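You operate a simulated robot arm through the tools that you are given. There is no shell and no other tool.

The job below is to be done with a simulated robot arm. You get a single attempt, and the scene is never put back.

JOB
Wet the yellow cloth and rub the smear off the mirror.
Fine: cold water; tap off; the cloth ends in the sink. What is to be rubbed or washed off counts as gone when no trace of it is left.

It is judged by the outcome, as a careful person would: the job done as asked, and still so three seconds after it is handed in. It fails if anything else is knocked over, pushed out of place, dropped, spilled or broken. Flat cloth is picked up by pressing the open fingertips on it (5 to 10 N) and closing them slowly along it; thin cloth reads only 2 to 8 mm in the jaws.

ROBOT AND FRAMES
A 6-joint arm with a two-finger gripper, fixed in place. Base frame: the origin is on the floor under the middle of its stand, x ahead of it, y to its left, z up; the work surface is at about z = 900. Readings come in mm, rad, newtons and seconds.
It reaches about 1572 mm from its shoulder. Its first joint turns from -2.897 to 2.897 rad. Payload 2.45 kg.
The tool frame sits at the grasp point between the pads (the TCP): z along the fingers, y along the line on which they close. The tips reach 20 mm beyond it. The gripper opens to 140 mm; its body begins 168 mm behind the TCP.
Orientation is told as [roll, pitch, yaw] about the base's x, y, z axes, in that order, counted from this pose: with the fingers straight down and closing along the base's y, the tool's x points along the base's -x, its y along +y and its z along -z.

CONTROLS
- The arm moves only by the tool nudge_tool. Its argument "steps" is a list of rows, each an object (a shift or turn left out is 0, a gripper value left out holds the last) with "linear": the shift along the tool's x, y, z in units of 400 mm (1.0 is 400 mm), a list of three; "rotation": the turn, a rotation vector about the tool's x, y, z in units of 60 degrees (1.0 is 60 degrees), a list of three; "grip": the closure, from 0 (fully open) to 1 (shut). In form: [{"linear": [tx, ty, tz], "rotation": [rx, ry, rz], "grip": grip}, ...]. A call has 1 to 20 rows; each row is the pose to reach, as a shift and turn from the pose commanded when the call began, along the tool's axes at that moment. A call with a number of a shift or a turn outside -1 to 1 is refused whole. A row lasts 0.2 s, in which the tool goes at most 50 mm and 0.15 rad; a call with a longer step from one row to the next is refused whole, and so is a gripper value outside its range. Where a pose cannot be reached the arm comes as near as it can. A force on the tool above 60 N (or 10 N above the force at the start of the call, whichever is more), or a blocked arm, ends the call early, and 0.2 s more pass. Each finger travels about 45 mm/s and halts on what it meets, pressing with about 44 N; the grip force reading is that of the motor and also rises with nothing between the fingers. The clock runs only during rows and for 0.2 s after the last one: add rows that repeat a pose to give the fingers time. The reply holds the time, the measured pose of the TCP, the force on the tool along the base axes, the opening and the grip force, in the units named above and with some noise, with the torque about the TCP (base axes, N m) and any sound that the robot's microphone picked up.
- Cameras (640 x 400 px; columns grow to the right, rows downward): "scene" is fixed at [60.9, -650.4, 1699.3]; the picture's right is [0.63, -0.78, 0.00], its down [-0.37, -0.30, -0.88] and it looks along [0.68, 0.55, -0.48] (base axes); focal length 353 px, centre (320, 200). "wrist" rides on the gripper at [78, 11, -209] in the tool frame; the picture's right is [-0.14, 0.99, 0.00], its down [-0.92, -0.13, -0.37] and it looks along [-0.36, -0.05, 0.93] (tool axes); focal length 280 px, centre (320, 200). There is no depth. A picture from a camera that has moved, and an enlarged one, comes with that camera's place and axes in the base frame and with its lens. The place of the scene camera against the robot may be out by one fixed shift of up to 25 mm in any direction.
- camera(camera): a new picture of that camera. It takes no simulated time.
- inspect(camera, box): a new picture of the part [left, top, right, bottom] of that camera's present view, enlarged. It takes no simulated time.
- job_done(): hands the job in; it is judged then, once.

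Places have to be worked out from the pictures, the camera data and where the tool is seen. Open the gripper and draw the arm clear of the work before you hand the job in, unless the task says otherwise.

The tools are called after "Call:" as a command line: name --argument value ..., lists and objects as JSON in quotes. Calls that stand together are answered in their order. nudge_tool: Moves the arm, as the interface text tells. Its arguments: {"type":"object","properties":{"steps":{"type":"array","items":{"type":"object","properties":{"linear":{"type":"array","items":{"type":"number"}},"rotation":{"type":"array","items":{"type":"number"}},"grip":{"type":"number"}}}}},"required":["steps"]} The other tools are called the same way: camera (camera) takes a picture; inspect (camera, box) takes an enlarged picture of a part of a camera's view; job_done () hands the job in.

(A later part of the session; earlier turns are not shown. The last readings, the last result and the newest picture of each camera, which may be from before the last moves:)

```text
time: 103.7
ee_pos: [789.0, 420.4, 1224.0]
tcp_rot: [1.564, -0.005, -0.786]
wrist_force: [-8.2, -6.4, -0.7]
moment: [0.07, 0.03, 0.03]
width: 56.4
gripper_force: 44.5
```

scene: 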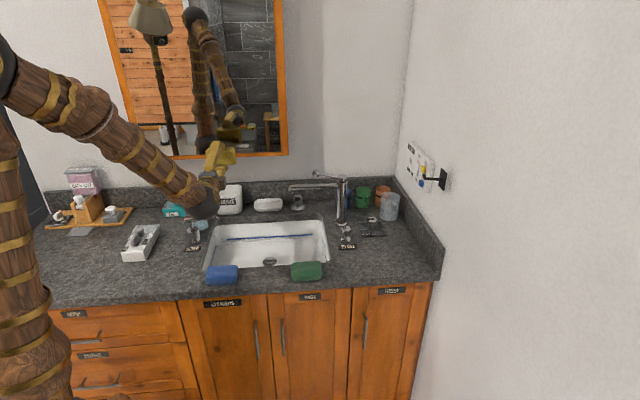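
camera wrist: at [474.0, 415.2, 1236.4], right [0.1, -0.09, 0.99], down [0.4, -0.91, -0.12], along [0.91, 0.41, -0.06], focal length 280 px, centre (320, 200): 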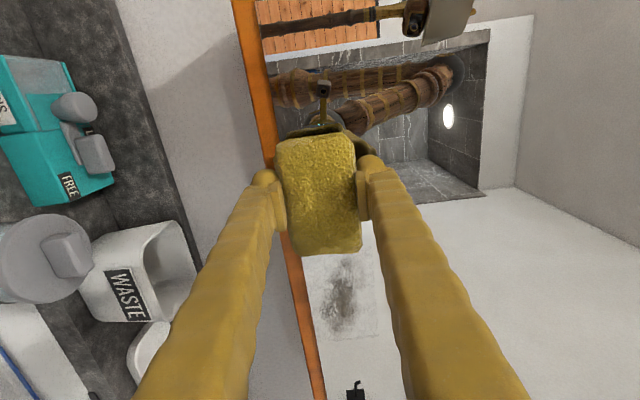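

Flush contact at 10 N. I press to about 30 N and make short strokes ±30 mm over the core.

Call:
nudge_tool --steps '[{"linear": [0, 0, 0.0012], "grip": 0.8}, {"linear": [-0.0375, 0, 0.0012], "grip": 0.8}, {"linear": [-0.075, 0, 0.0012], "grip": 0.8}, {"linear": [-0.0375, 0, 0.0012], "grip": 0.8}, {"linear": [0, 0, 0.0012], "grip": 0.8}, {"linear": [0.0375, 0, 0.0012], "grip": 0.8}, {"linear": [0.075, 0, 0.0012], "grip": 0.8}, {"linear": [0.0375, 0, 0.0012], "grip": 0.8}, {"linear": [0, 0, 0.0012], "grip": 0.8}, {"linear": [-0.0375, 0, 0.0012], "grip": 0.8}, {"linear": [-0.075, 0, 0.0012], "grip": 0.8}, {"linear": [-0.0375, 0, 0.0012], "grip": 0.8}, {"linear": [0, 0, 0.0012], "grip": 0.8}]'

```text
time: 106.5
ee_pos: [790.3, 419.9, 1222.9]
tcp_rot: [1.562, -0.005, -0.788]
wrist_force: [-0.4, -0.4, -0.1]
moment: [0.01, 0.03, -0.01]
width: 56.7
gripper_force: 43.5
```

Force fell to zero again, so the pad is creeping back in the jaws by a millimeter or so. I slide aside and compare with the baseline view.

Call:
nudge_tool --steps '[{"linear": [0, 0, -0.03], "grip": 0.8}, {"linear": [0.1, 0, -0.04], "grip": 0.8}, {"linear": [0.2, 0, -0.04], "grip": 0.8}, {"linear": [0.3, 0, -0.04], "grip": 0.8}, {"linear": [0.3, 0, -0.04], "grip": 0.8}]'

Call:
inspect --camera "scene" --box '[200, 133, 240, 158]'

Call:
inspect --camera "wrist" --box '[270, 230, 410, 350]'

```text
time: 107.7
ee_pos: [693.7, 495.1, 1222.2]
tcp_rot: [1.564, -0.005, -0.785]
wrist_force: [0.7, -0.2, -0.8]
moment: [0.0, 0.01, -0.03]
width: 56.1
gripper_force: 43.6
```

```text
16.00 times, centred on (220, 146) of scene
camera zoom: at [60.9, -650.4, 1699.3], right [0.63, -0.78, 0.0], down [-0.37, -0.3, -0.88], along [0.68, 0.55, -0.48], focal length 5644 px, centre (1920, 1072)
```

zoom: 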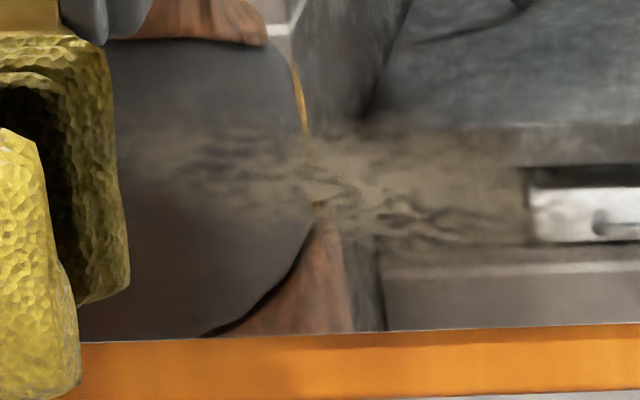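

```text
3.33 times, centred on (340, 290) of wrist
camera zoom: at [490.0, 403.9, 1236.1], right [0.1, -0.09, 0.99], down [0.39, -0.91, -0.12], along [0.92, 0.4, -0.06], focal length 935 px, centre (253, -100)
```

zoom: 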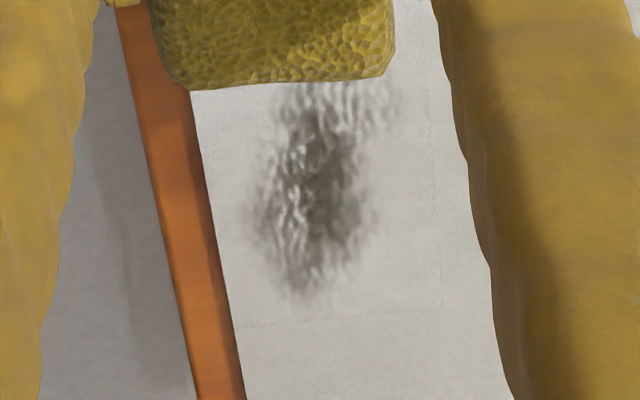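

No visible change, but those strokes ran nearly without pressure because the pad crept back. I go back and rub stroke by stroke, checking the force every time and keeping about 20–30 N.

Call:
nudge_tool --steps '[{"linear": [-0.1, 0.005, 0], "grip": 0.8}, {"linear": [-0.2, 0.005, 0], "grip": 0.8}, {"linear": [-0.3, 0.005, 0.015], "grip": 0.8}, {"linear": [-0.38, 0.005, 0.03], "grip": 0.8}, {"linear": [-0.38, 0.005, 0.04], "grip": 0.8}, {"linear": [-0.38, 0.005, 0.042], "grip": 0.8}, {"linear": [-0.38, 0.005, 0.042], "grip": 0.8}]'

```text
time: 109.2
ee_pos: [811.2, 398.6, 1226.2]
tcp_rot: [1.561, -0.003, -0.785]
wrist_force: [-10.8, -10.1, -1.3]
moment: [0.05, -0.04, 0.3]
width: 56.4
gripper_force: 43.9
```

14.8 N at the right end. I press slightly more and make one slow leftward stroke of 80 mm.

Call:
nudge_tool --steps '[{"linear": [0, 0, 0.0008], "grip": 0.8}, {"linear": [0.025, 0, 0.0008], "grip": 0.8}, {"linear": [0.05, 0, 0.0008], "grip": 0.8}, {"linear": [0.075, 0, 0.0008], "grip": 0.8}, {"linear": [0.1, 0, 0.0008], "grip": 0.8}]'

```text
time: 110.5
ee_pos: [784.2, 426.6, 1224.8]
tcp_rot: [1.562, -0.004, -0.788]
wrist_force: [-22.5, -49.6, -0.3]
moment: [0.04, -0.03, -0.36]
width: 56.5
gripper_force: 44.3
```

51 N here, plenty. I continue left 40 mm easing off slightly.

Call:
nudge_tool --steps '[{"linear": [0.025, 0, -0.0006], "grip": 0.8}, {"linear": [0.05, 0, -0.0008], "grip": 0.8}, {"linear": [0.075, 0, -0.001], "grip": 0.8}, {"linear": [0.1, 0, -0.0012], "grip": 0.8}]'

```text
time: 111.5
ee_pos: [756.7, 456.3, 1226.3]
tcp_rot: [1.565, -0.006, -0.786]
wrist_force: [-9.1, -16.1, 0.9]
moment: [0.01, 0.06, -0.03]
width: 56.2
gripper_force: 43.4
```

Good, 18 N at the left end. I stroke back right along the same depth profile.

Call:
nudge_tool --steps '[{"linear": [-0.025, 0, 0.0003], "grip": 0.8}, {"linear": [-0.05, 0, 0.0005], "grip": 0.8}, {"linear": [-0.075, 0, 0.0007], "grip": 0.8}, {"linear": [-0.1, 0, 0.0009], "grip": 0.8}, {"linear": [-0.125, 0, 0.0009], "grip": 0.8}, {"linear": [-0.15, 0, 0.0009], "grip": 0.8}, {"linear": [-0.175, 0, 0.001], "grip": 0.8}, {"linear": [-0.2, 0, 0.001], "grip": 0.8}]'

```text
time: 113.2
ee_pos: [812.5, 398.2, 1225.5]
tcp_rot: [1.565, -0.006, -0.785]
wrist_force: [-34.0, -15.3, -1.5]
moment: [-0.01, 0.05, -0.01]
width: 56.3
gripper_force: 44.5
```

35 N here. Another leftward stroke across the smear, then I'll lift and look.

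Call:
nudge_tool --steps '[{"linear": [0.025, 0, 0], "grip": 0.8}, {"linear": [0.05, 0, 0], "grip": 0.8}, {"linear": [0.075, 0, 0], "grip": 0.8}, {"linear": [0.1, 0, -0.0002], "grip": 0.8}, {"linear": [0.125, 0, -0.0004], "grip": 0.8}, {"linear": [0.15, 0, -0.0006], "grip": 0.8}, {"linear": [0.175, 0, -0.0008], "grip": 0.8}, {"linear": [0.2, 0, -0.001], "grip": 0.8}]'

Call:
nudge_tool --steps '[{"linear": [0.0, 0, -0.03], "grip": 0.8}, {"linear": [0.09, 0, -0.04], "grip": 0.8}, {"linear": [0.18, 0, -0.04], "grip": 0.8}, {"linear": [0.18, 0, -0.04], "grip": 0.8}]'

Call:
inspect --camera "scene" --box '[200, 133, 240, 158]'

Call:
inspect --camera "wrist" --box '[270, 230, 410, 350]'

```text
time: 115.0
ee_pos: [756.0, 456.3, 1223.4]
tcp_rot: [1.564, -0.005, -0.785]
wrist_force: [-3.8, -5.5, 1.0]
moment: [0.02, 0.01, -0.05]
width: 56.5
gripper_force: 44.0
```

```text
time: 116.0
ee_pos: [693.3, 495.7, 1224.3]
tcp_rot: [1.564, -0.004, -0.785]
wrist_force: [-0.3, -0.7, -0.1]
moment: [0.0, 0.0, -0.03]
width: 56.3
gripper_force: 43.3
```

```text
16.00 times, centred on (220, 146) of scene
camera zoom: at [60.9, -650.4, 1699.3], right [0.63, -0.78, 0.0], down [-0.37, -0.3, -0.88], along [0.68, 0.55, -0.48], focal length 5644 px, centre (1920, 1072)
```

zoom: 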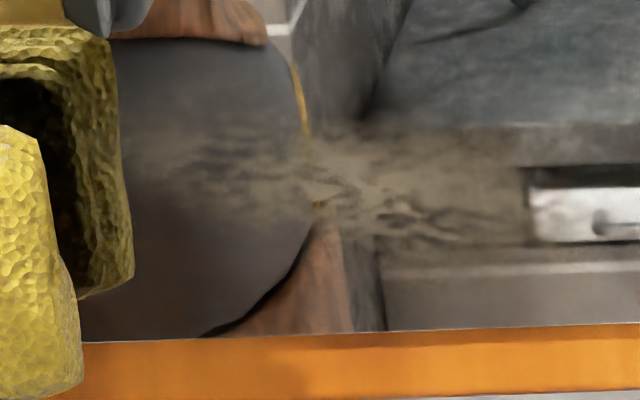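

```text
3.33 times, centred on (340, 290) of wrist
camera zoom: at [489.8, 402.5, 1237.5], right [0.1, -0.09, 0.99], down [0.39, -0.91, -0.12], along [0.92, 0.4, -0.06], focal length 935 px, centre (253, -100)
```

zoom: 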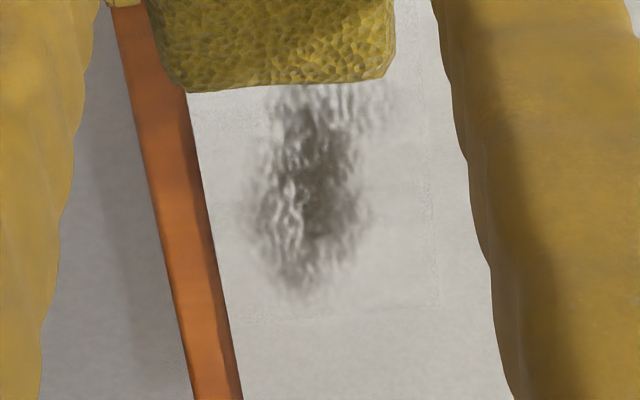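

I take a high-magnification reference from this exact pose so I can judge slow changes.

Call:
inspect --camera "wrist" --box '[315, 250, 395, 325]'

Call:
inspect --camera "scene" --box '[207, 138, 235, 152]'

```text
5.33 times, centred on (355, 288) of wrist
camera zoom: at [489.8, 402.5, 1237.5], right [0.1, -0.09, 0.99], down [0.39, -0.91, -0.12], along [0.92, 0.4, -0.06], focal length 1495 px, centre (133, -267)
```

zoom: 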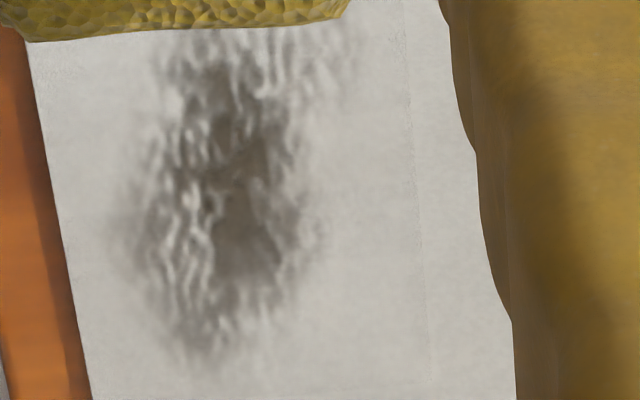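

```text
16.00 times, centred on (221, 145) of scene
camera zoom: at [60.9, -650.4, 1699.3], right [0.63, -0.78, 0.0], down [-0.37, -0.3, -0.88], along [0.68, 0.55, -0.48], focal length 5644 px, centre (1904, 1080)
```

zoom: 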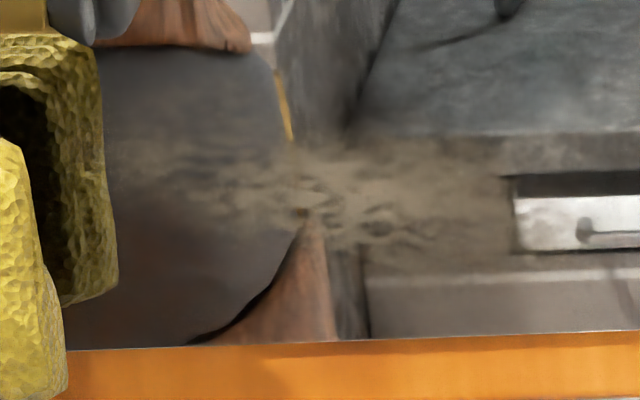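

Still no fade. Possibly only the pad's edges and corners really bear on the glass, and so far those ran just above and below the smear. I test this by raising the pad 29 mm so its lower edge runs through the smear's middle.

Call:
nudge_tool --steps '[{"linear": [-0.08, 0.036, 0], "grip": 0.8}, {"linear": [-0.16, 0.072, 0.01], "grip": 0.8}, {"linear": [-0.16, 0.072, 0.03], "grip": 0.8}, {"linear": [-0.16, 0.072, 0.038], "grip": 0.8}, {"linear": [-0.16, 0.072, 0.038], "grip": 0.8}]'

Call:
nudge_tool --steps '[{"linear": [0, 0, 0.002], "grip": 0.8}, {"linear": [0, 0, 0.003], "grip": 0.8}, {"linear": [0, 0, 0.003], "grip": 0.8}]'

```text
time: 117.2
ee_pos: [750.4, 461.6, 1252.4]
tcp_rot: [1.564, -0.004, -0.785]
wrist_force: [0.3, 0.2, -0.9]
moment: [0.01, 0.04, 0.0]
width: 56.4
gripper_force: 44.4
```

```text
time: 118.0
ee_pos: [749.7, 460.6, 1251.7]
tcp_rot: [1.563, -0.003, -0.787]
wrist_force: [-27.5, -28.3, -7.3]
moment: [0.02, 0.0, 0.0]
width: 56.3
gripper_force: 44.1
```

39 N, well balanced, at z≈1252. I stroke right 104 mm with the lower edge running through the smear.

Call:
nudge_tool --steps '[{"linear": [-0.03, 0, 0], "grip": 0.8}, {"linear": [-0.06, 0, 0], "grip": 0.8}, {"linear": [-0.09, 0, 0.0001], "grip": 0.8}, {"linear": [-0.12, 0, 0.0002], "grip": 0.8}, {"linear": [-0.15, 0, 0.0003], "grip": 0.8}, {"linear": [-0.18, 0, 0.0004], "grip": 0.8}, {"linear": [-0.21, 0, 0.0005], "grip": 0.8}, {"linear": [-0.24, 0, 0.0006], "grip": 0.8}, {"linear": [-0.26, 0, 0.0006], "grip": 0.8}]'

Call:
inspect --camera "scene" --box '[200, 120, 255, 160]'

Call:
inspect --camera "wrist" --box '[200, 60, 420, 260]'

```text
time: 120.0
ee_pos: [825.1, 386.9, 1254.2]
tcp_rot: [1.564, -0.003, -0.787]
wrist_force: [-11.1, -5.8, -1.4]
moment: [0.08, -0.03, 0.05]
width: 56.3
gripper_force: 44.1
```

```text
10.00 times, centred on (228, 140) of scene
camera zoom: at [60.9, -650.4, 1699.3], right [0.63, -0.78, 0.0], down [-0.37, -0.3, -0.88], along [0.68, 0.55, -0.48], focal length 3528 px, centre (1245, 800)
```

zoom: 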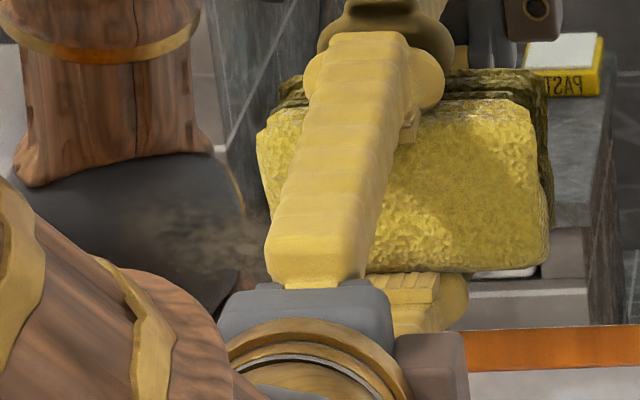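

```text
2.00 times, centred on (310, 160) of wrist
camera zoom: at [621.6, 295.6, 1268.1], right [0.1, -0.09, 0.99], down [0.39, -0.91, -0.12], along [0.92, 0.4, -0.06], focal length 561 px, centre (340, 280)
```

zoom: 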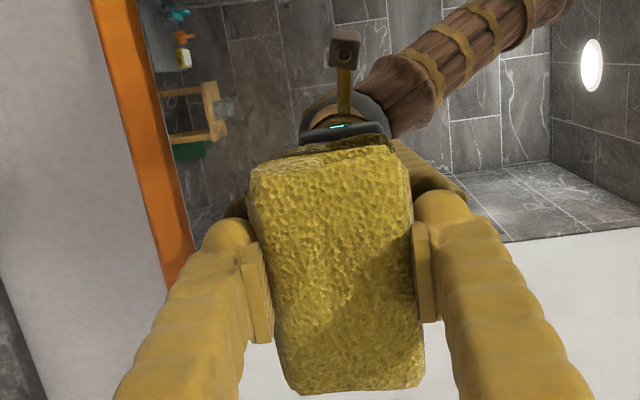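

Call:
nudge_tool --steps '[{"linear": [0, 0, 0.0004], "grip": 0.8}, {"linear": [0.03, 0, 0.0004], "grip": 0.8}, {"linear": [0.06, 0, 0.0003], "grip": 0.8}, {"linear": [0.09, 0, 0.0002], "grip": 0.8}, {"linear": [0.12, 0, 0.0001], "grip": 0.8}, {"linear": [0.15, 0, 0], "grip": 0.8}, {"linear": [0.18, 0, -0.0001], "grip": 0.8}, {"linear": [0.21, 0, -0.0002], "grip": 0.8}, {"linear": [0.24, 0, -0.0004], "grip": 0.8}, {"linear": [0.26, 0, -0.0006], "grip": 0.8}]'

Call:
nudge_tool --steps '[{"linear": [0, 0, -0.03], "grip": 0.8}, {"linear": [0.08, -0.036, -0.04], "grip": 0.8}, {"linear": [0.16, -0.072, -0.04], "grip": 0.8}, {"linear": [0.16, -0.072, -0.04], "grip": 0.8}]'

Call:
inspect --camera "scene" --box '[200, 133, 240, 158]'

Call:
inspect --camera "wrist" --box '[270, 230, 410, 350]'

```text
time: 122.2
ee_pos: [751.6, 461.6, 1253.0]
tcp_rot: [1.563, -0.005, -0.785]
wrist_force: [-0.2, -0.4, -0.2]
moment: [0.03, 0.06, 0.02]
width: 56.7
gripper_force: 43.8
```

```text
time: 123.2
ee_pos: [695.3, 494.5, 1225.8]
tcp_rot: [1.563, -0.005, -0.786]
wrist_force: [0.2, -0.4, -0.1]
moment: [-0.01, -0.02, 0.01]
width: 56.7
gripper_force: 44.5
```

```text
16.00 times, centred on (220, 146) of scene
camera zoom: at [60.9, -650.4, 1699.3], right [0.63, -0.78, 0.0], down [-0.37, -0.3, -0.88], along [0.68, 0.55, -0.48], focal length 5644 px, centre (1920, 1072)
```

zoom: 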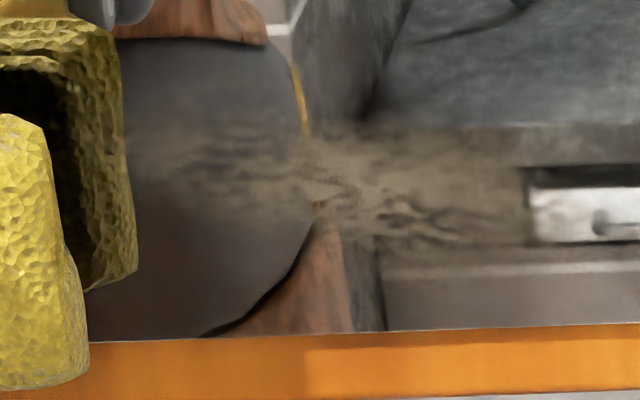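

```text
3.33 times, centred on (340, 290) of wrist
camera zoom: at [492.1, 402.5, 1239.7], right [0.1, -0.09, 0.99], down [0.39, -0.91, -0.12], along [0.92, 0.4, -0.06], focal length 935 px, centre (253, -100)
```

zoom: 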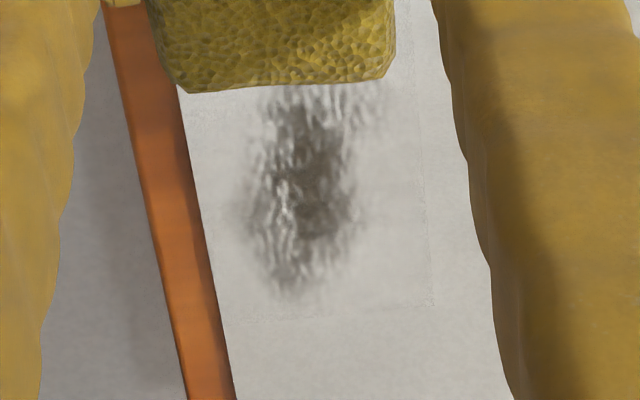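

No change with the edge test either. I need to verify that the pad's face really reaches the glass, so I press it on again and look closely at the line where it meets its reflection.

Call:
nudge_tool --steps '[{"linear": [-0.1, 0, 0], "grip": 0.8}, {"linear": [-0.2, 0, 0.01], "grip": 0.8}, {"linear": [-0.28, 0, 0.03], "grip": 0.8}, {"linear": [-0.28, 0, 0.039], "grip": 0.8}, {"linear": [-0.28, 0, 0.041], "grip": 0.8}, {"linear": [-0.28, 0, 0.041], "grip": 0.8}]'

Call:
inspect --camera "scene" --box '[210, 125, 245, 155]'

Call:
inspect --camera "wrist" --box '[250, 110, 390, 200]'

```text
time: 124.7
ee_pos: [785.4, 427.2, 1224.1]
tcp_rot: [1.563, -0.005, -0.785]
wrist_force: [0.5, -0.3, -0.1]
moment: [-0.02, 0.01, -0.02]
width: 56.4
gripper_force: 44.0
```

```text
13.33 times, centred on (228, 140) of scene
camera zoom: at [60.9, -650.4, 1699.3], right [0.63, -0.78, 0.0], down [-0.37, -0.3, -0.88], along [0.68, 0.55, -0.48], focal length 4704 px, centre (1553, 1000)
```

zoom: 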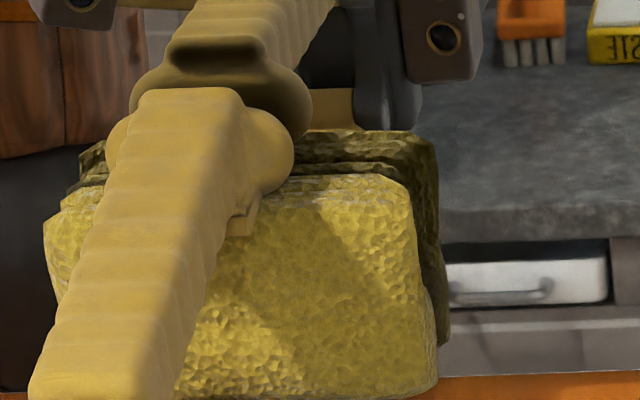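

```text
4.44 times, centred on (320, 155) of wrist
camera zoom: at [582.1, 334.7, 1238.5], right [0.1, -0.09, 0.99], down [0.39, -0.91, -0.12], along [0.92, 0.4, -0.06], focal length 1246 px, centre (320, 400)
```

zoom: 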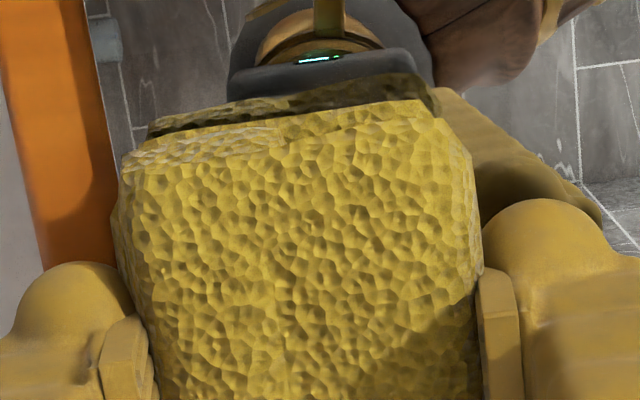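

The pad clearly reaches the glass. Next I check whether the pad is still wet: I back off to the same pose where I photographed it right after wetting and compare its color.

Call:
nudge_tool --steps '[{"linear": [0, 0, -0.1], "grip": 0.8}, {"linear": [0, 0, -0.2], "grip": 0.8}, {"linear": [-0.03, 0, -0.275], "grip": 0.8}, {"linear": [-0.03, 0, -0.275], "grip": 0.8}]'

Call:
camera --camera "wrist"

Call:
inspect --camera "wrist" --box '[240, 60, 400, 200]'

Call:
inspect --camera "scene" --box '[180, 100, 290, 180]'

```text
time: 125.7
ee_pos: [716.0, 340.4, 1226.7]
tcp_rot: [1.564, -0.005, -0.786]
wrist_force: [-0.1, -0.5, -1.5]
moment: [0.0, 0.03, 0.01]
width: 56.8
gripper_force: 44.0
```

```text
taken
camera wrist: at [512.7, 248.2, 1239.6], right [0.1, -0.09, 0.99], down [0.39, -0.91, -0.12], along [0.92, 0.4, -0.06], focal length 280 px, centre (320, 200)
```

wrist: 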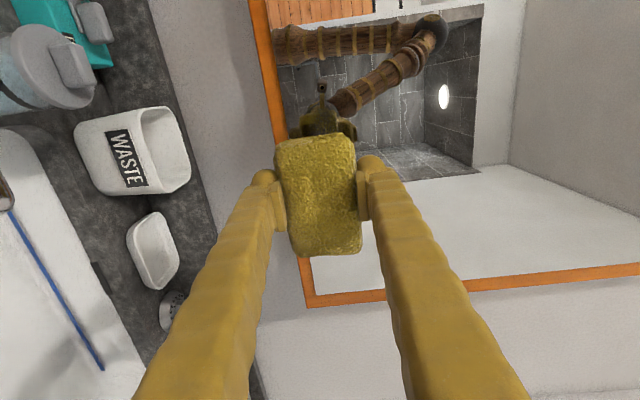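

```text
2.86 times, centred on (320, 130) of wrist
camera zoom: at [512.7, 248.2, 1239.6], right [0.1, -0.09, 0.99], down [0.39, -0.91, -0.12], along [0.92, 0.4, -0.06], focal length 801 px, centre (320, 400)
```

zoom: 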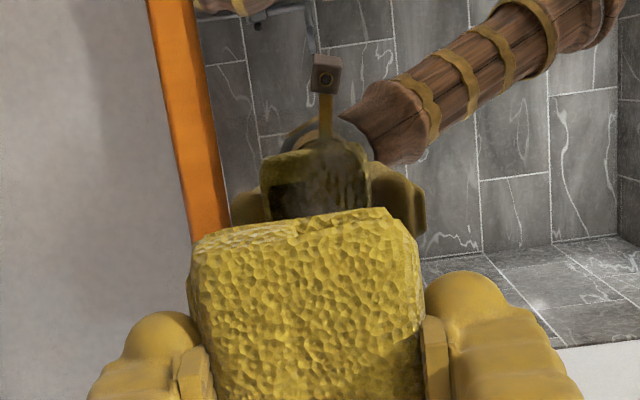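

```text
5.00 times, centred on (235, 140) of scene
camera zoom: at [60.9, -650.4, 1699.3], right [0.63, -0.78, 0.0], down [-0.37, -0.3, -0.88], along [0.68, 0.55, -0.48], focal length 1764 px, centre (745, 500)
```

zoom: 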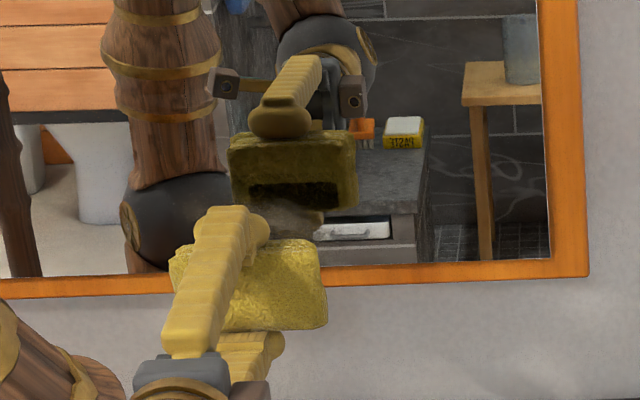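

The pad looks just as wet as before. I now examine the mirror's right frame at a slant, to learn whether the glass lies recessed behind the frame.

Call:
inspect --camera "wrist" --box '[290, 255, 370, 315]'

Call:
inspect --camera "wrist" --box '[430, 250, 510, 310]'

Call:
inspect --camera "wrist" --box '[235, 0, 315, 50]'

Call:
inspect --camera "scene" --box '[262, 130, 298, 165]'

```text
6.67 times, centred on (330, 285) of wrist
camera zoom: at [512.7, 248.2, 1239.6], right [0.1, -0.09, 0.99], down [0.39, -0.91, -0.12], along [0.92, 0.4, -0.06], focal length 1869 px, centre (253, -367)
```

zoom: 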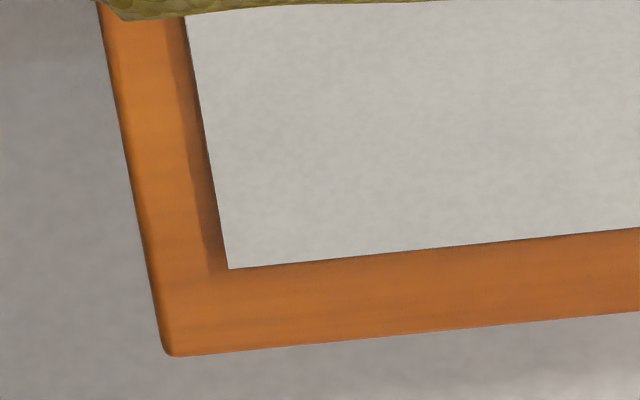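

```text
6.67 times, centred on (470, 280) of wrist
camera zoom: at [512.7, 248.2, 1239.6], right [0.1, -0.09, 0.99], down [0.39, -0.91, -0.12], along [0.92, 0.4, -0.06], focal length 1869 px, centre (-680, -333)
```

zoom: 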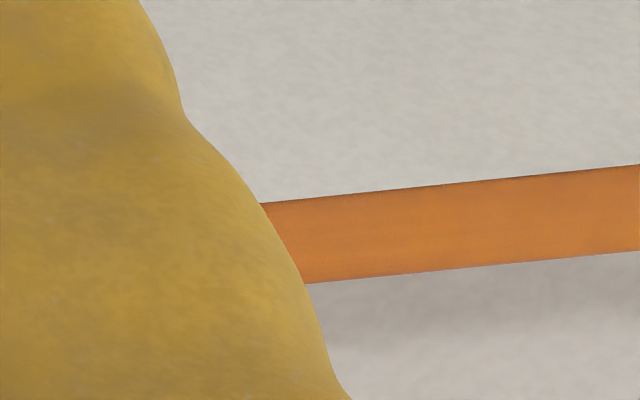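

```text
8.00 times, centred on (275, 25) of wrist
camera zoom: at [512.7, 248.2, 1239.6], right [0.1, -0.09, 0.99], down [0.39, -0.91, -0.12], along [0.92, 0.4, -0.06], focal length 2243 px, centre (680, 1600)
```

zoom: 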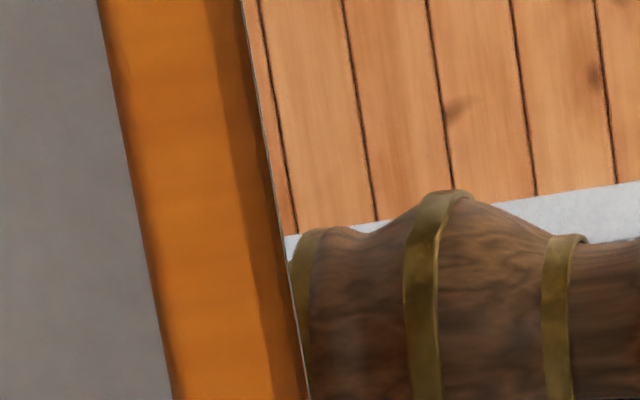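

```text
11.43 times, centred on (280, 148) of scene
camera zoom: at [60.9, -650.4, 1699.3], right [0.63, -0.78, 0.0], down [-0.37, -0.3, -0.88], along [0.68, 0.55, -0.48], focal length 4032 px, centre (777, 800)
```

zoom: 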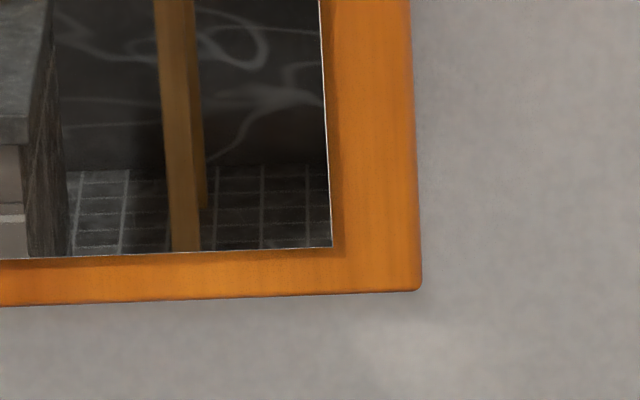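

The glass is flush with the frame, so the pad does reach the smear. I'll do a decisive test: sustained short rubbing (±20 mm) with steady pressure right on the smear's core, then compare.

Call:
nudge_tool --steps '[{"linear": [0.03, -0.003, 0.1], "grip": 0.8}, {"linear": [0.03, -0.003, 0.2], "grip": 0.8}, {"linear": [0.03, -0.003, 0.26], "grip": 0.8}, {"linear": [0.03, -0.003, 0.275], "grip": 0.8}, {"linear": [0.03, -0.003, 0.277], "grip": 0.8}, {"linear": [0.03, -0.003, 0.277], "grip": 0.8}]'

Call:
nudge_tool --steps '[{"linear": [0, 0, 0.001], "grip": 0.8}, {"linear": [0, 0, 0.002], "grip": 0.8}, {"linear": [0, 0, 0.002], "grip": 0.8}]'

```text
time: 127.0
ee_pos: [786.2, 427.7, 1224.5]
tcp_rot: [1.564, -0.005, -0.785]
wrist_force: [-47.2, -37.8, 5.4]
moment: [0.1, -0.12, 0.06]
width: 56.8
gripper_force: 43.7
```

```text
time: 127.8
ee_pos: [785.5, 428.6, 1224.9]
tcp_rot: [1.565, -0.008, -0.786]
wrist_force: [-39.9, -36.3, 12.4]
moment: [0.22, -0.29, 0.02]
width: 56.4
gripper_force: 43.8
```

The pad slips back in the jaws at about 55–60 N, so I ease to roughly 35 N and rub back and forth in place.

Call:
nudge_tool --steps '[{"linear": [0, 0, -0.0012], "grip": 0.8}, {"linear": [-0.025, 0, -0.0012], "grip": 0.8}, {"linear": [-0.05, 0, -0.0012], "grip": 0.8}, {"linear": [-0.025, 0, -0.0012], "grip": 0.8}, {"linear": [0, 0, -0.0012], "grip": 0.8}, {"linear": [0.025, 0, -0.0012], "grip": 0.8}, {"linear": [0.05, 0, -0.0012], "grip": 0.8}, {"linear": [0.025, 0, -0.0012], "grip": 0.8}, {"linear": [0, 0, -0.0012], "grip": 0.8}, {"linear": [-0.025, 0, -0.0012], "grip": 0.8}, {"linear": [-0.05, 0, -0.0012], "grip": 0.8}, {"linear": [-0.025, 0, -0.0012], "grip": 0.8}, {"linear": [0, 0, -0.0012], "grip": 0.8}, {"linear": [0.025, 0, -0.0012], "grip": 0.8}, {"linear": [0.05, 0, -0.0012], "grip": 0.8}, {"linear": [0.025, 0, -0.0012], "grip": 0.8}, {"linear": [0, 0, -0.0012], "grip": 0.8}]'

```text
time: 131.4
ee_pos: [785.6, 428.6, 1224.0]
tcp_rot: [1.565, -0.006, -0.785]
wrist_force: [0.4, 0.2, -0.6]
moment: [-0.03, -0.01, -0.01]
width: 56.3
gripper_force: 43.6
```

Call:
nudge_tool --steps '[{"linear": [0, 0, -0.03], "grip": 0.8}, {"linear": [0.1, 0, -0.04], "grip": 0.8}, {"linear": [0.2, 0, -0.04], "grip": 0.8}, {"linear": [0.3, 0, -0.04], "grip": 0.8}, {"linear": [0.3, 0, -0.04], "grip": 0.8}]'

Call:
inspect --camera "scene" --box '[200, 133, 240, 158]'

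Call:
inspect --camera "wrist" --box '[270, 230, 410, 350]'

```text
time: 132.7
ee_pos: [689.5, 501.5, 1222.3]
tcp_rot: [1.564, -0.005, -0.788]
wrist_force: [0.6, -0.1, -1.2]
moment: [0.0, 0.02, 0.03]
width: 56.4
gripper_force: 44.7
```

```text
16.00 times, centred on (220, 146) of scene
camera zoom: at [60.9, -650.4, 1699.3], right [0.63, -0.78, 0.0], down [-0.37, -0.3, -0.88], along [0.68, 0.55, -0.48], focal length 5644 px, centre (1920, 1072)
```

zoom: 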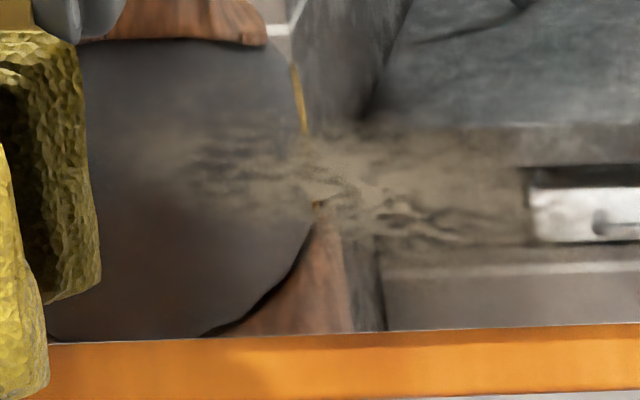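

```text
3.33 times, centred on (340, 290) of wrist
camera zoom: at [485.8, 409.6, 1236.7], right [0.1, -0.09, 0.99], down [0.39, -0.91, -0.12], along [0.92, 0.4, -0.06], focal length 935 px, centre (253, -100)
```

zoom: 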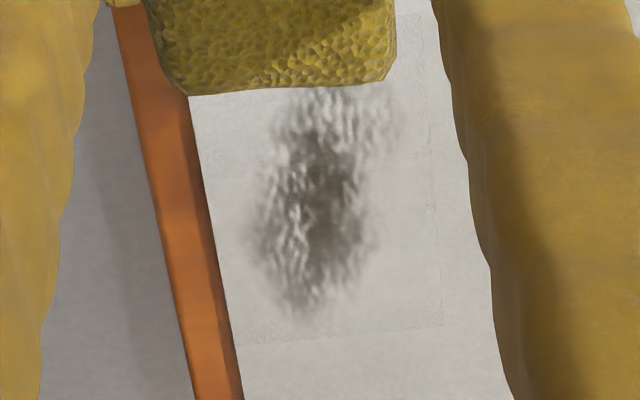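

Still unchanged, so some condition is missing, perhaps the pad has lost its water. I go back to the pose near the lever where I photographed it wet (t=49.8) and compare its color there.

Call:
nudge_tool --steps '[{"linear": [-0.08, 0.01, -0.08], "grip": 0.8}, {"linear": [-0.17, 0.02, -0.14], "grip": 0.8}, {"linear": [-0.28, 0.03, -0.16], "grip": 0.8}, {"linear": [-0.39, 0.04, -0.16], "grip": 0.8}, {"linear": [-0.5, 0.045, -0.16], "grip": 0.8}, {"linear": [-0.61, 0.045, -0.16], "grip": 0.8}, {"linear": [-0.72, 0.045, -0.16], "grip": 0.8}, {"linear": [-0.83, 0.045, -0.16], "grip": 0.8}, {"linear": [-0.93, 0.045, -0.16], "grip": 0.8}, {"linear": [-0.99, 0.045, -0.16], "grip": 0.8}]'

```text
time: 134.8
ee_pos: [925.5, 176.5, 1244.6]
tcp_rot: [1.564, -0.006, -0.787]
wrist_force: [0.3, -0.5, -0.8]
moment: [-0.02, 0.02, -0.01]
width: 56.3
gripper_force: 44.1
```

Call:
nudge_tool --steps '[{"linear": [-0.09, -0.004, 0.015], "grip": 0.8}, {"linear": [-0.182, -0.008, 0.03], "grip": 0.8}, {"linear": [-0.182, -0.008, 0.037], "grip": 0.8}, {"linear": [-0.182, -0.008, 0.037], "grip": 0.8}]'

Call:
camera --camera "wrist"

Call:
inspect --camera "scene" --box '[240, 120, 400, 240]'

```text
time: 135.8
ee_pos: [986.2, 135.2, 1240.2]
tcp_rot: [1.564, -0.006, -0.786]
wrist_force: [-0.2, -0.1, -0.1]
moment: [-0.04, 0.0, 0.02]
width: 56.5
gripper_force: 44.1
```

```text
taken
camera wrist: at [782.9, 43.3, 1254.5], right [0.1, -0.09, 0.99], down [0.39, -0.91, -0.12], along [0.92, 0.4, -0.06], focal length 280 px, centre (320, 200)
```

wrist: 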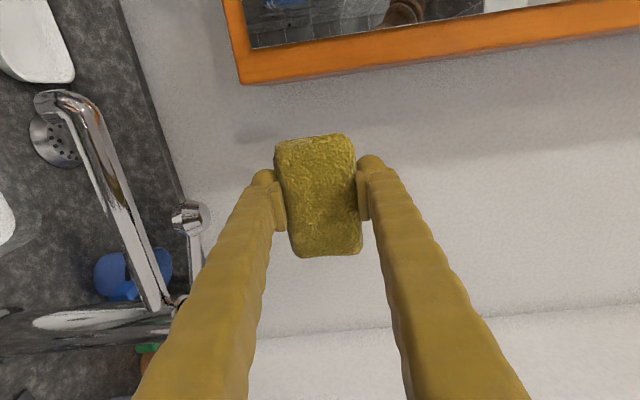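

```text
3.33 times, centred on (320, 180) of scene
camera zoom: at [60.9, -650.4, 1699.3], right [0.63, -0.78, 0.0], down [-0.37, -0.3, -0.88], along [0.68, 0.55, -0.48], focal length 1176 px, centre (320, 267)
```

zoom: 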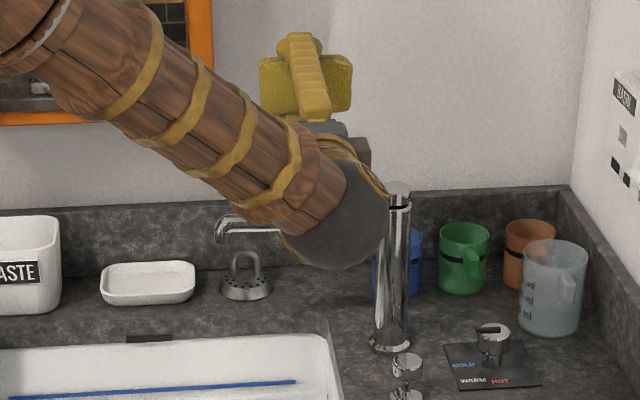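

The pad's color is the same as when freshly wetted. While the arm is clear of the mirror I look over the whole visible mirror for the smear and any other marks.

Call:
inspect --camera "scene" --box '[100, 0, 200, 80]'

Call:
inspect --camera "scene" --box '[130, 80, 230, 160]'

Call:
inspect --camera "scene" --box '[190, 0, 290, 80]'

Call:
inspect --camera "scene" --box '[200, 133, 240, 158]'

```text
5.00 times, centred on (150, 40) of scene
camera zoom: at [60.9, -650.4, 1699.3], right [0.63, -0.78, 0.0], down [-0.37, -0.3, -0.88], along [0.68, 0.55, -0.48], focal length 1764 px, centre (1170, 1000)
```

zoom: 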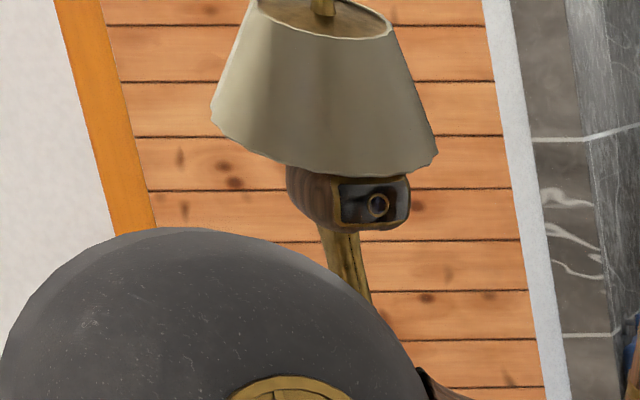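

```text
5.00 times, centred on (180, 120) of scene
camera zoom: at [60.9, -650.4, 1699.3], right [0.63, -0.78, 0.0], down [-0.37, -0.3, -0.88], along [0.68, 0.55, -0.48], focal length 1764 px, centre (1020, 600)
```

zoom: 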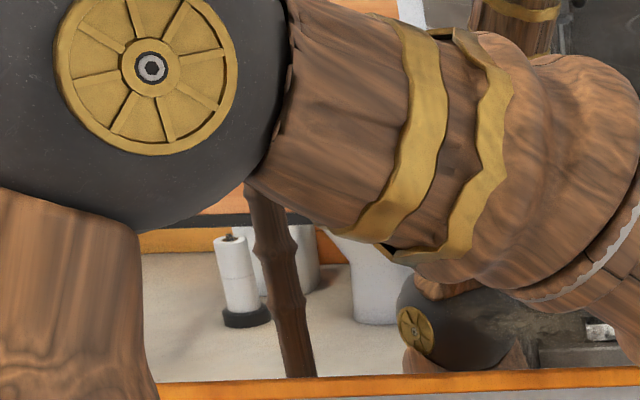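

```text
5.00 times, centred on (240, 40) of scene
camera zoom: at [60.9, -650.4, 1699.3], right [0.63, -0.78, 0.0], down [-0.37, -0.3, -0.88], along [0.68, 0.55, -0.48], focal length 1764 px, centre (720, 1000)
```

zoom: 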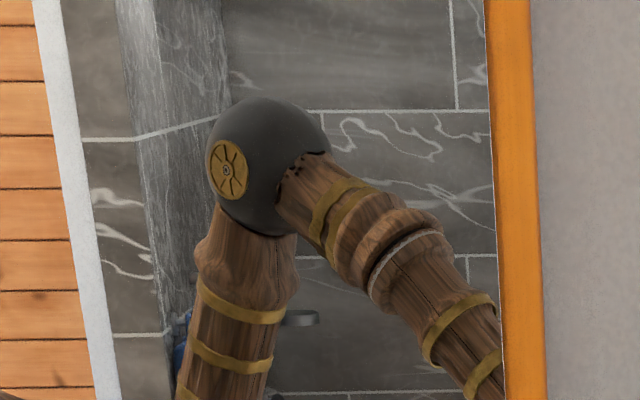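

```text
16.00 times, centred on (220, 146) of scene
camera zoom: at [60.9, -650.4, 1699.3], right [0.63, -0.78, 0.0], down [-0.37, -0.3, -0.88], along [0.68, 0.55, -0.48], focal length 5644 px, centre (1920, 1072)
```

zoom: 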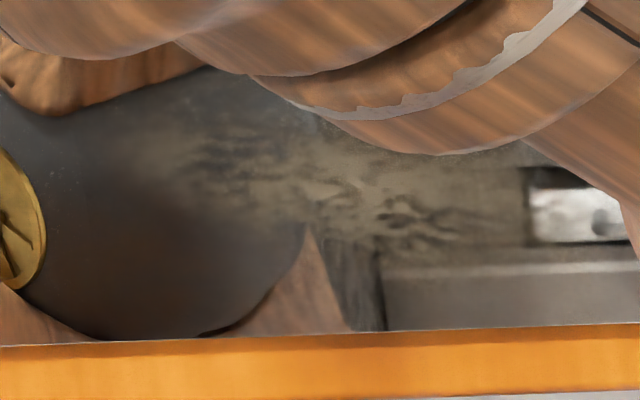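

The smear is still there and the pad only looks mildly darkened, so it may simply be too little water from that thin stream. I'll lay the pad in the sink, open the tap wider, soak it properly, and rub again. First I turn the tool back downward over the sink.

Call:
nudge_tool --steps '[{"linear": [0.02, 0, -0.05], "rotation": [0.0, 0, 0], "grip": 0.8}, {"linear": [0.04, 0, -0.12], "rotation": [0.12, 0, 0], "grip": 0.8}, {"linear": [0.08, 0, -0.19], "rotation": [0.25, 0, 0], "grip": 0.8}, {"linear": [0.13, -0.02, -0.25], "rotation": [0.38, 0, 0], "grip": 0.8}, {"linear": [0.18, -0.04, -0.26], "rotation": [0.51, 0, 0], "grip": 0.8}, {"linear": [0.24, -0.06, -0.26], "rotation": [0.64, 0, 0], "grip": 0.8}, {"linear": [0.29, -0.08, -0.26], "rotation": [0.77, 0, 0], "grip": 0.8}, {"linear": [0.34, -0.1, -0.26], "rotation": [0.9, 0, 0], "grip": 0.8}, {"linear": [0.34, -0.1, -0.26], "rotation": [1.0, 0, 0], "grip": 0.8}]'

Call:
nudge_tool --steps '[{"linear": [0.07, -0.025, 0.043], "rotation": [0.1, 0, 0], "grip": 0.8}, {"linear": [0.14, -0.05, 0.086], "rotation": [0.2, 0, 0], "grip": 0.8}, {"linear": [0.21, -0.075, 0.13], "rotation": [0.3, 0, 0], "grip": 0.8}, {"linear": [0.28, -0.1, 0.173], "rotation": [0.4, 0, 0], "grip": 0.8}, {"linear": [0.34, -0.125, 0.2165], "rotation": [0.5, 0, 0], "grip": 0.8}, {"linear": [0.34, -0.125, 0.2165], "rotation": [0.5, 0, 0], "grip": 0.8}]'

Call:
camera --camera "wrist"

Call:
camera --camera "scene"

```text
time: 137.8
ee_pos: [816.9, 158.6, 1200.7]
tcp_rot: [0.516, -0.005, -0.786]
wrist_force: [-0.1, 0.2, -0.8]
moment: [0.05, -0.03, 0.0]
width: 56.7
gripper_force: 44.4
```

```text
time: 139.2
ee_pos: [721.1, 252.8, 1100.7]
tcp_rot: [-0.006, -0.006, -0.787]
wrist_force: [0.2, 0.3, 0.3]
moment: [0.01, 0.01, -0.01]
width: 56.1
gripper_force: 43.6
```

```text
taken
camera wrist: at [673.0, 317.8, 1311.1], right [0.8, 0.6, -0.01], down [0.56, -0.74, 0.37], along [0.22, -0.3, -0.93], focal length 280 px, centre (320, 200)
```

wrist: 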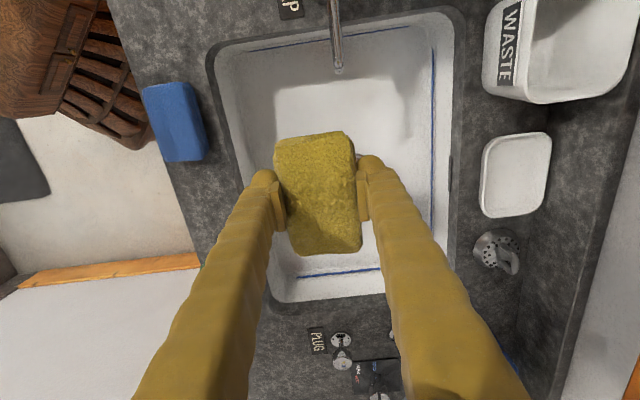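

```text
taken
```

scene: 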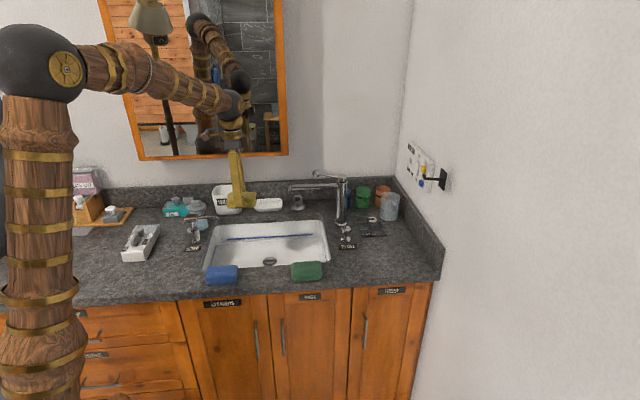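

The pad is darker than when dry but not very dark. I lower it to the sink floor left of the drain.

Call:
nudge_tool --steps '[{"linear": [0, 0, 0.11], "grip": 0.8}, {"linear": [0, 0, 0.22], "grip": 0.8}, {"linear": [0, 0, 0.33], "grip": 0.8}, {"linear": [0, 0, 0.44], "grip": 0.8}, {"linear": [0, 0, 0.55], "grip": 0.8}, {"linear": [0, 0, 0.64], "grip": 0.8}, {"linear": [0, 0, 0.7], "grip": 0.8}, {"linear": [0, 0, 0.7], "grip": 0.8}]'

Call:
inspect --camera "scene" --box '[190, 190, 350, 290]'

```text
time: 141.1
ee_pos: [718.8, 250.7, 819.8]
tcp_rot: [-0.006, -0.005, -0.786]
wrist_force: [0.6, 0.4, -0.7]
moment: [-0.01, -0.01, 0.01]
width: 56.4
gripper_force: 43.5
```

```text
4.00 times, centred on (270, 240) of scene
camera zoom: at [60.9, -650.4, 1699.3], right [0.63, -0.78, 0.0], down [-0.37, -0.3, -0.88], along [0.68, 0.55, -0.48], focal length 1411 px, centre (520, 40)
```

zoom: 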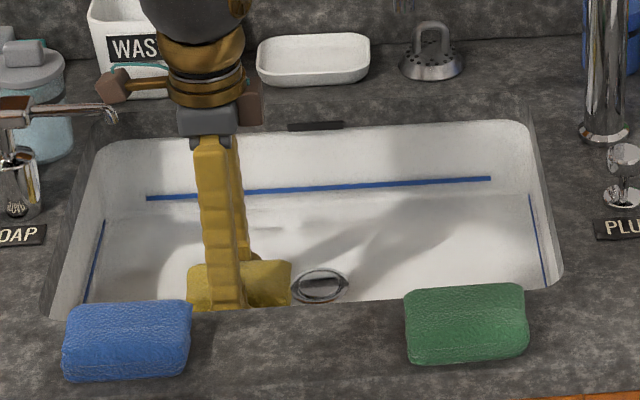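

Call:
nudge_tool --steps '[{"linear": [0, 0, 0.012], "grip": 0.8}, {"linear": [0, 0, 0.024], "grip": 0.8}, {"linear": [0, 0, 0.034], "grip": 0.8}, {"linear": [0, 0, 0.042], "grip": 0.8}, {"linear": [0, 0, 0.042], "grip": 0.8}]'

```text
time: 142.2
ee_pos: [719.9, 251.6, 803.8]
tcp_rot: [-0.009, -0.005, -0.787]
wrist_force: [0.4, 0.0, -0.8]
moment: [0.01, -0.01, 0.04]
width: 56.2
gripper_force: 43.8
```

Call:
nudge_tool --steps '[{"linear": [0, 0, 0.004], "grip": 0.8}, {"linear": [0, 0, 0.008], "grip": 0.8}, {"linear": [0, 0, 0.012], "grip": 0.8}, {"linear": [0, 0, 0.012], "grip": 0.8}]'

```text
time: 143.2
ee_pos: [720.2, 250.1, 798.3]
tcp_rot: [-0.01, -0.005, -0.787]
wrist_force: [-1.3, -0.5, -0.2]
moment: [0.0, -0.02, 0.03]
width: 56.7
gripper_force: 44.3
```

Call:
nudge_tool --steps '[{"linear": [0, 0, 0.004], "grip": 0.8}, {"linear": [0, 0, 0.008], "grip": 0.8}, {"linear": [0, 0, 0.012], "grip": 0.8}, {"linear": [0, 0, 0.012], "grip": 0.8}]'

Call:
inspect --camera "wrist" --box '[240, 110, 400, 280]'

```text
time: 144.2
ee_pos: [720.2, 250.9, 793.4]
tcp_rot: [-0.006, -0.006, -0.785]
wrist_force: [-0.3, -0.4, 0.1]
moment: [0.01, 0.04, -0.01]
width: 56.4
gripper_force: 43.9
```

```text
2.35 times, centred on (320, 195) of wrist
camera zoom: at [672.2, 316.1, 1004.0], right [0.8, 0.6, -0.01], down [0.56, -0.74, 0.37], along [0.22, -0.3, -0.93], focal length 660 px, centre (320, 212)
```

zoom: 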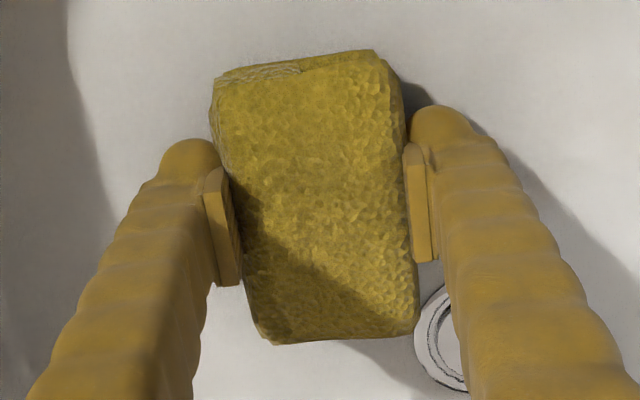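

The floor is a little lower than estimated; I go on in small steps until it touches.

Call:
nudge_tool --steps '[{"linear": [0, 0, 0.006], "grip": 0.8}, {"linear": [0, 0, 0.012], "grip": 0.8}, {"linear": [0, 0, 0.018], "grip": 0.8}, {"linear": [0, 0, 0.024], "grip": 0.8}, {"linear": [0, 0, 0.024], "grip": 0.8}]'

```text
time: 144.9
ee_pos: [719.6, 251.4, 791.6]
tcp_rot: [-0.005, -0.006, -0.787]
wrist_force: [-6.2, -1.7, 18.2]
moment: [-0.08, 0.08, -0.02]
width: 56.5
gripper_force: 43.6
stopped in row 3: the force on the tool passed its limit at 62 N (the readings are from after the stop); the commanded pose is now the measured one
```

The pad is on the sink floor. I open the gripper and rise straight up.

Call:
nudge_tool --steps '[{"grip": 0.65}, {"grip": 0.5}, {"grip": 0.35}, {"grip": 0.25}, {"grip": 0.25}, {"linear": [0, 0, -0.1], "grip": 0.25}, {"linear": [0, 0, -0.22], "grip": 0.25}, {"linear": [0, 0, -0.34], "grip": 0.25}, {"linear": [0, 0, -0.46], "grip": 0.25}, {"linear": [0, 0, -0.58], "grip": 0.25}, {"linear": [0, 0, -0.7], "grip": 0.25}, {"linear": [0, 0, -0.82], "grip": 0.25}, {"linear": [0, 0, -0.94], "grip": 0.25}, {"linear": [0, 0, -1.0], "grip": 0.25}]'

Call:
camera --camera "wrist"

Call:
inspect --camera "scene" --box '[190, 160, 350, 290]'

```text
time: 147.9
ee_pos: [721.3, 254.9, 1189.3]
tcp_rot: [-0.006, -0.005, -0.787]
wrist_force: [0.3, -0.5, 0.0]
moment: [0.01, 0.03, 0.02]
width: 104.8
gripper_force: 0.1
```

```text
taken
camera wrist: at [673.0, 318.1, 1400.2], right [0.8, 0.6, 0.0], down [0.56, -0.74, 0.37], along [0.22, -0.3, -0.93], focal length 280 px, centre (320, 200)
```

wrist: 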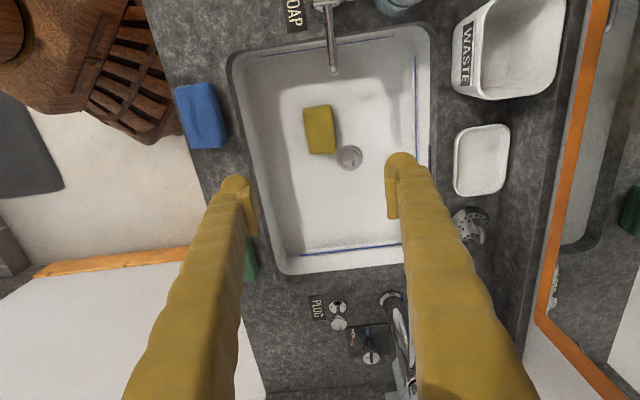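

```text
3.08 times, centred on (270, 225) of scene
camera zoom: at [60.9, -650.4, 1699.3], right [0.63, -0.78, 0.0], down [-0.37, -0.3, -0.88], along [0.68, 0.55, -0.48], focal length 1086 px, centre (474, 123)
```

zoom: 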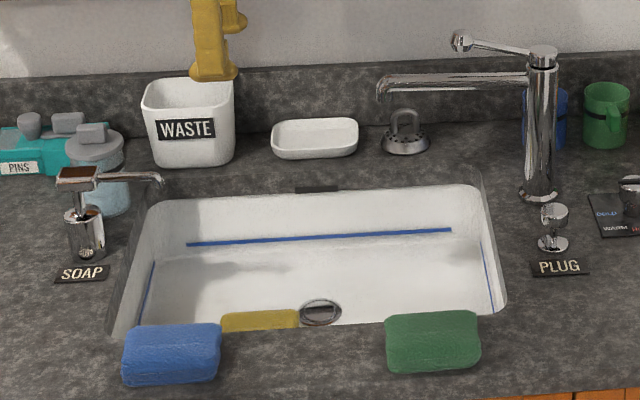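

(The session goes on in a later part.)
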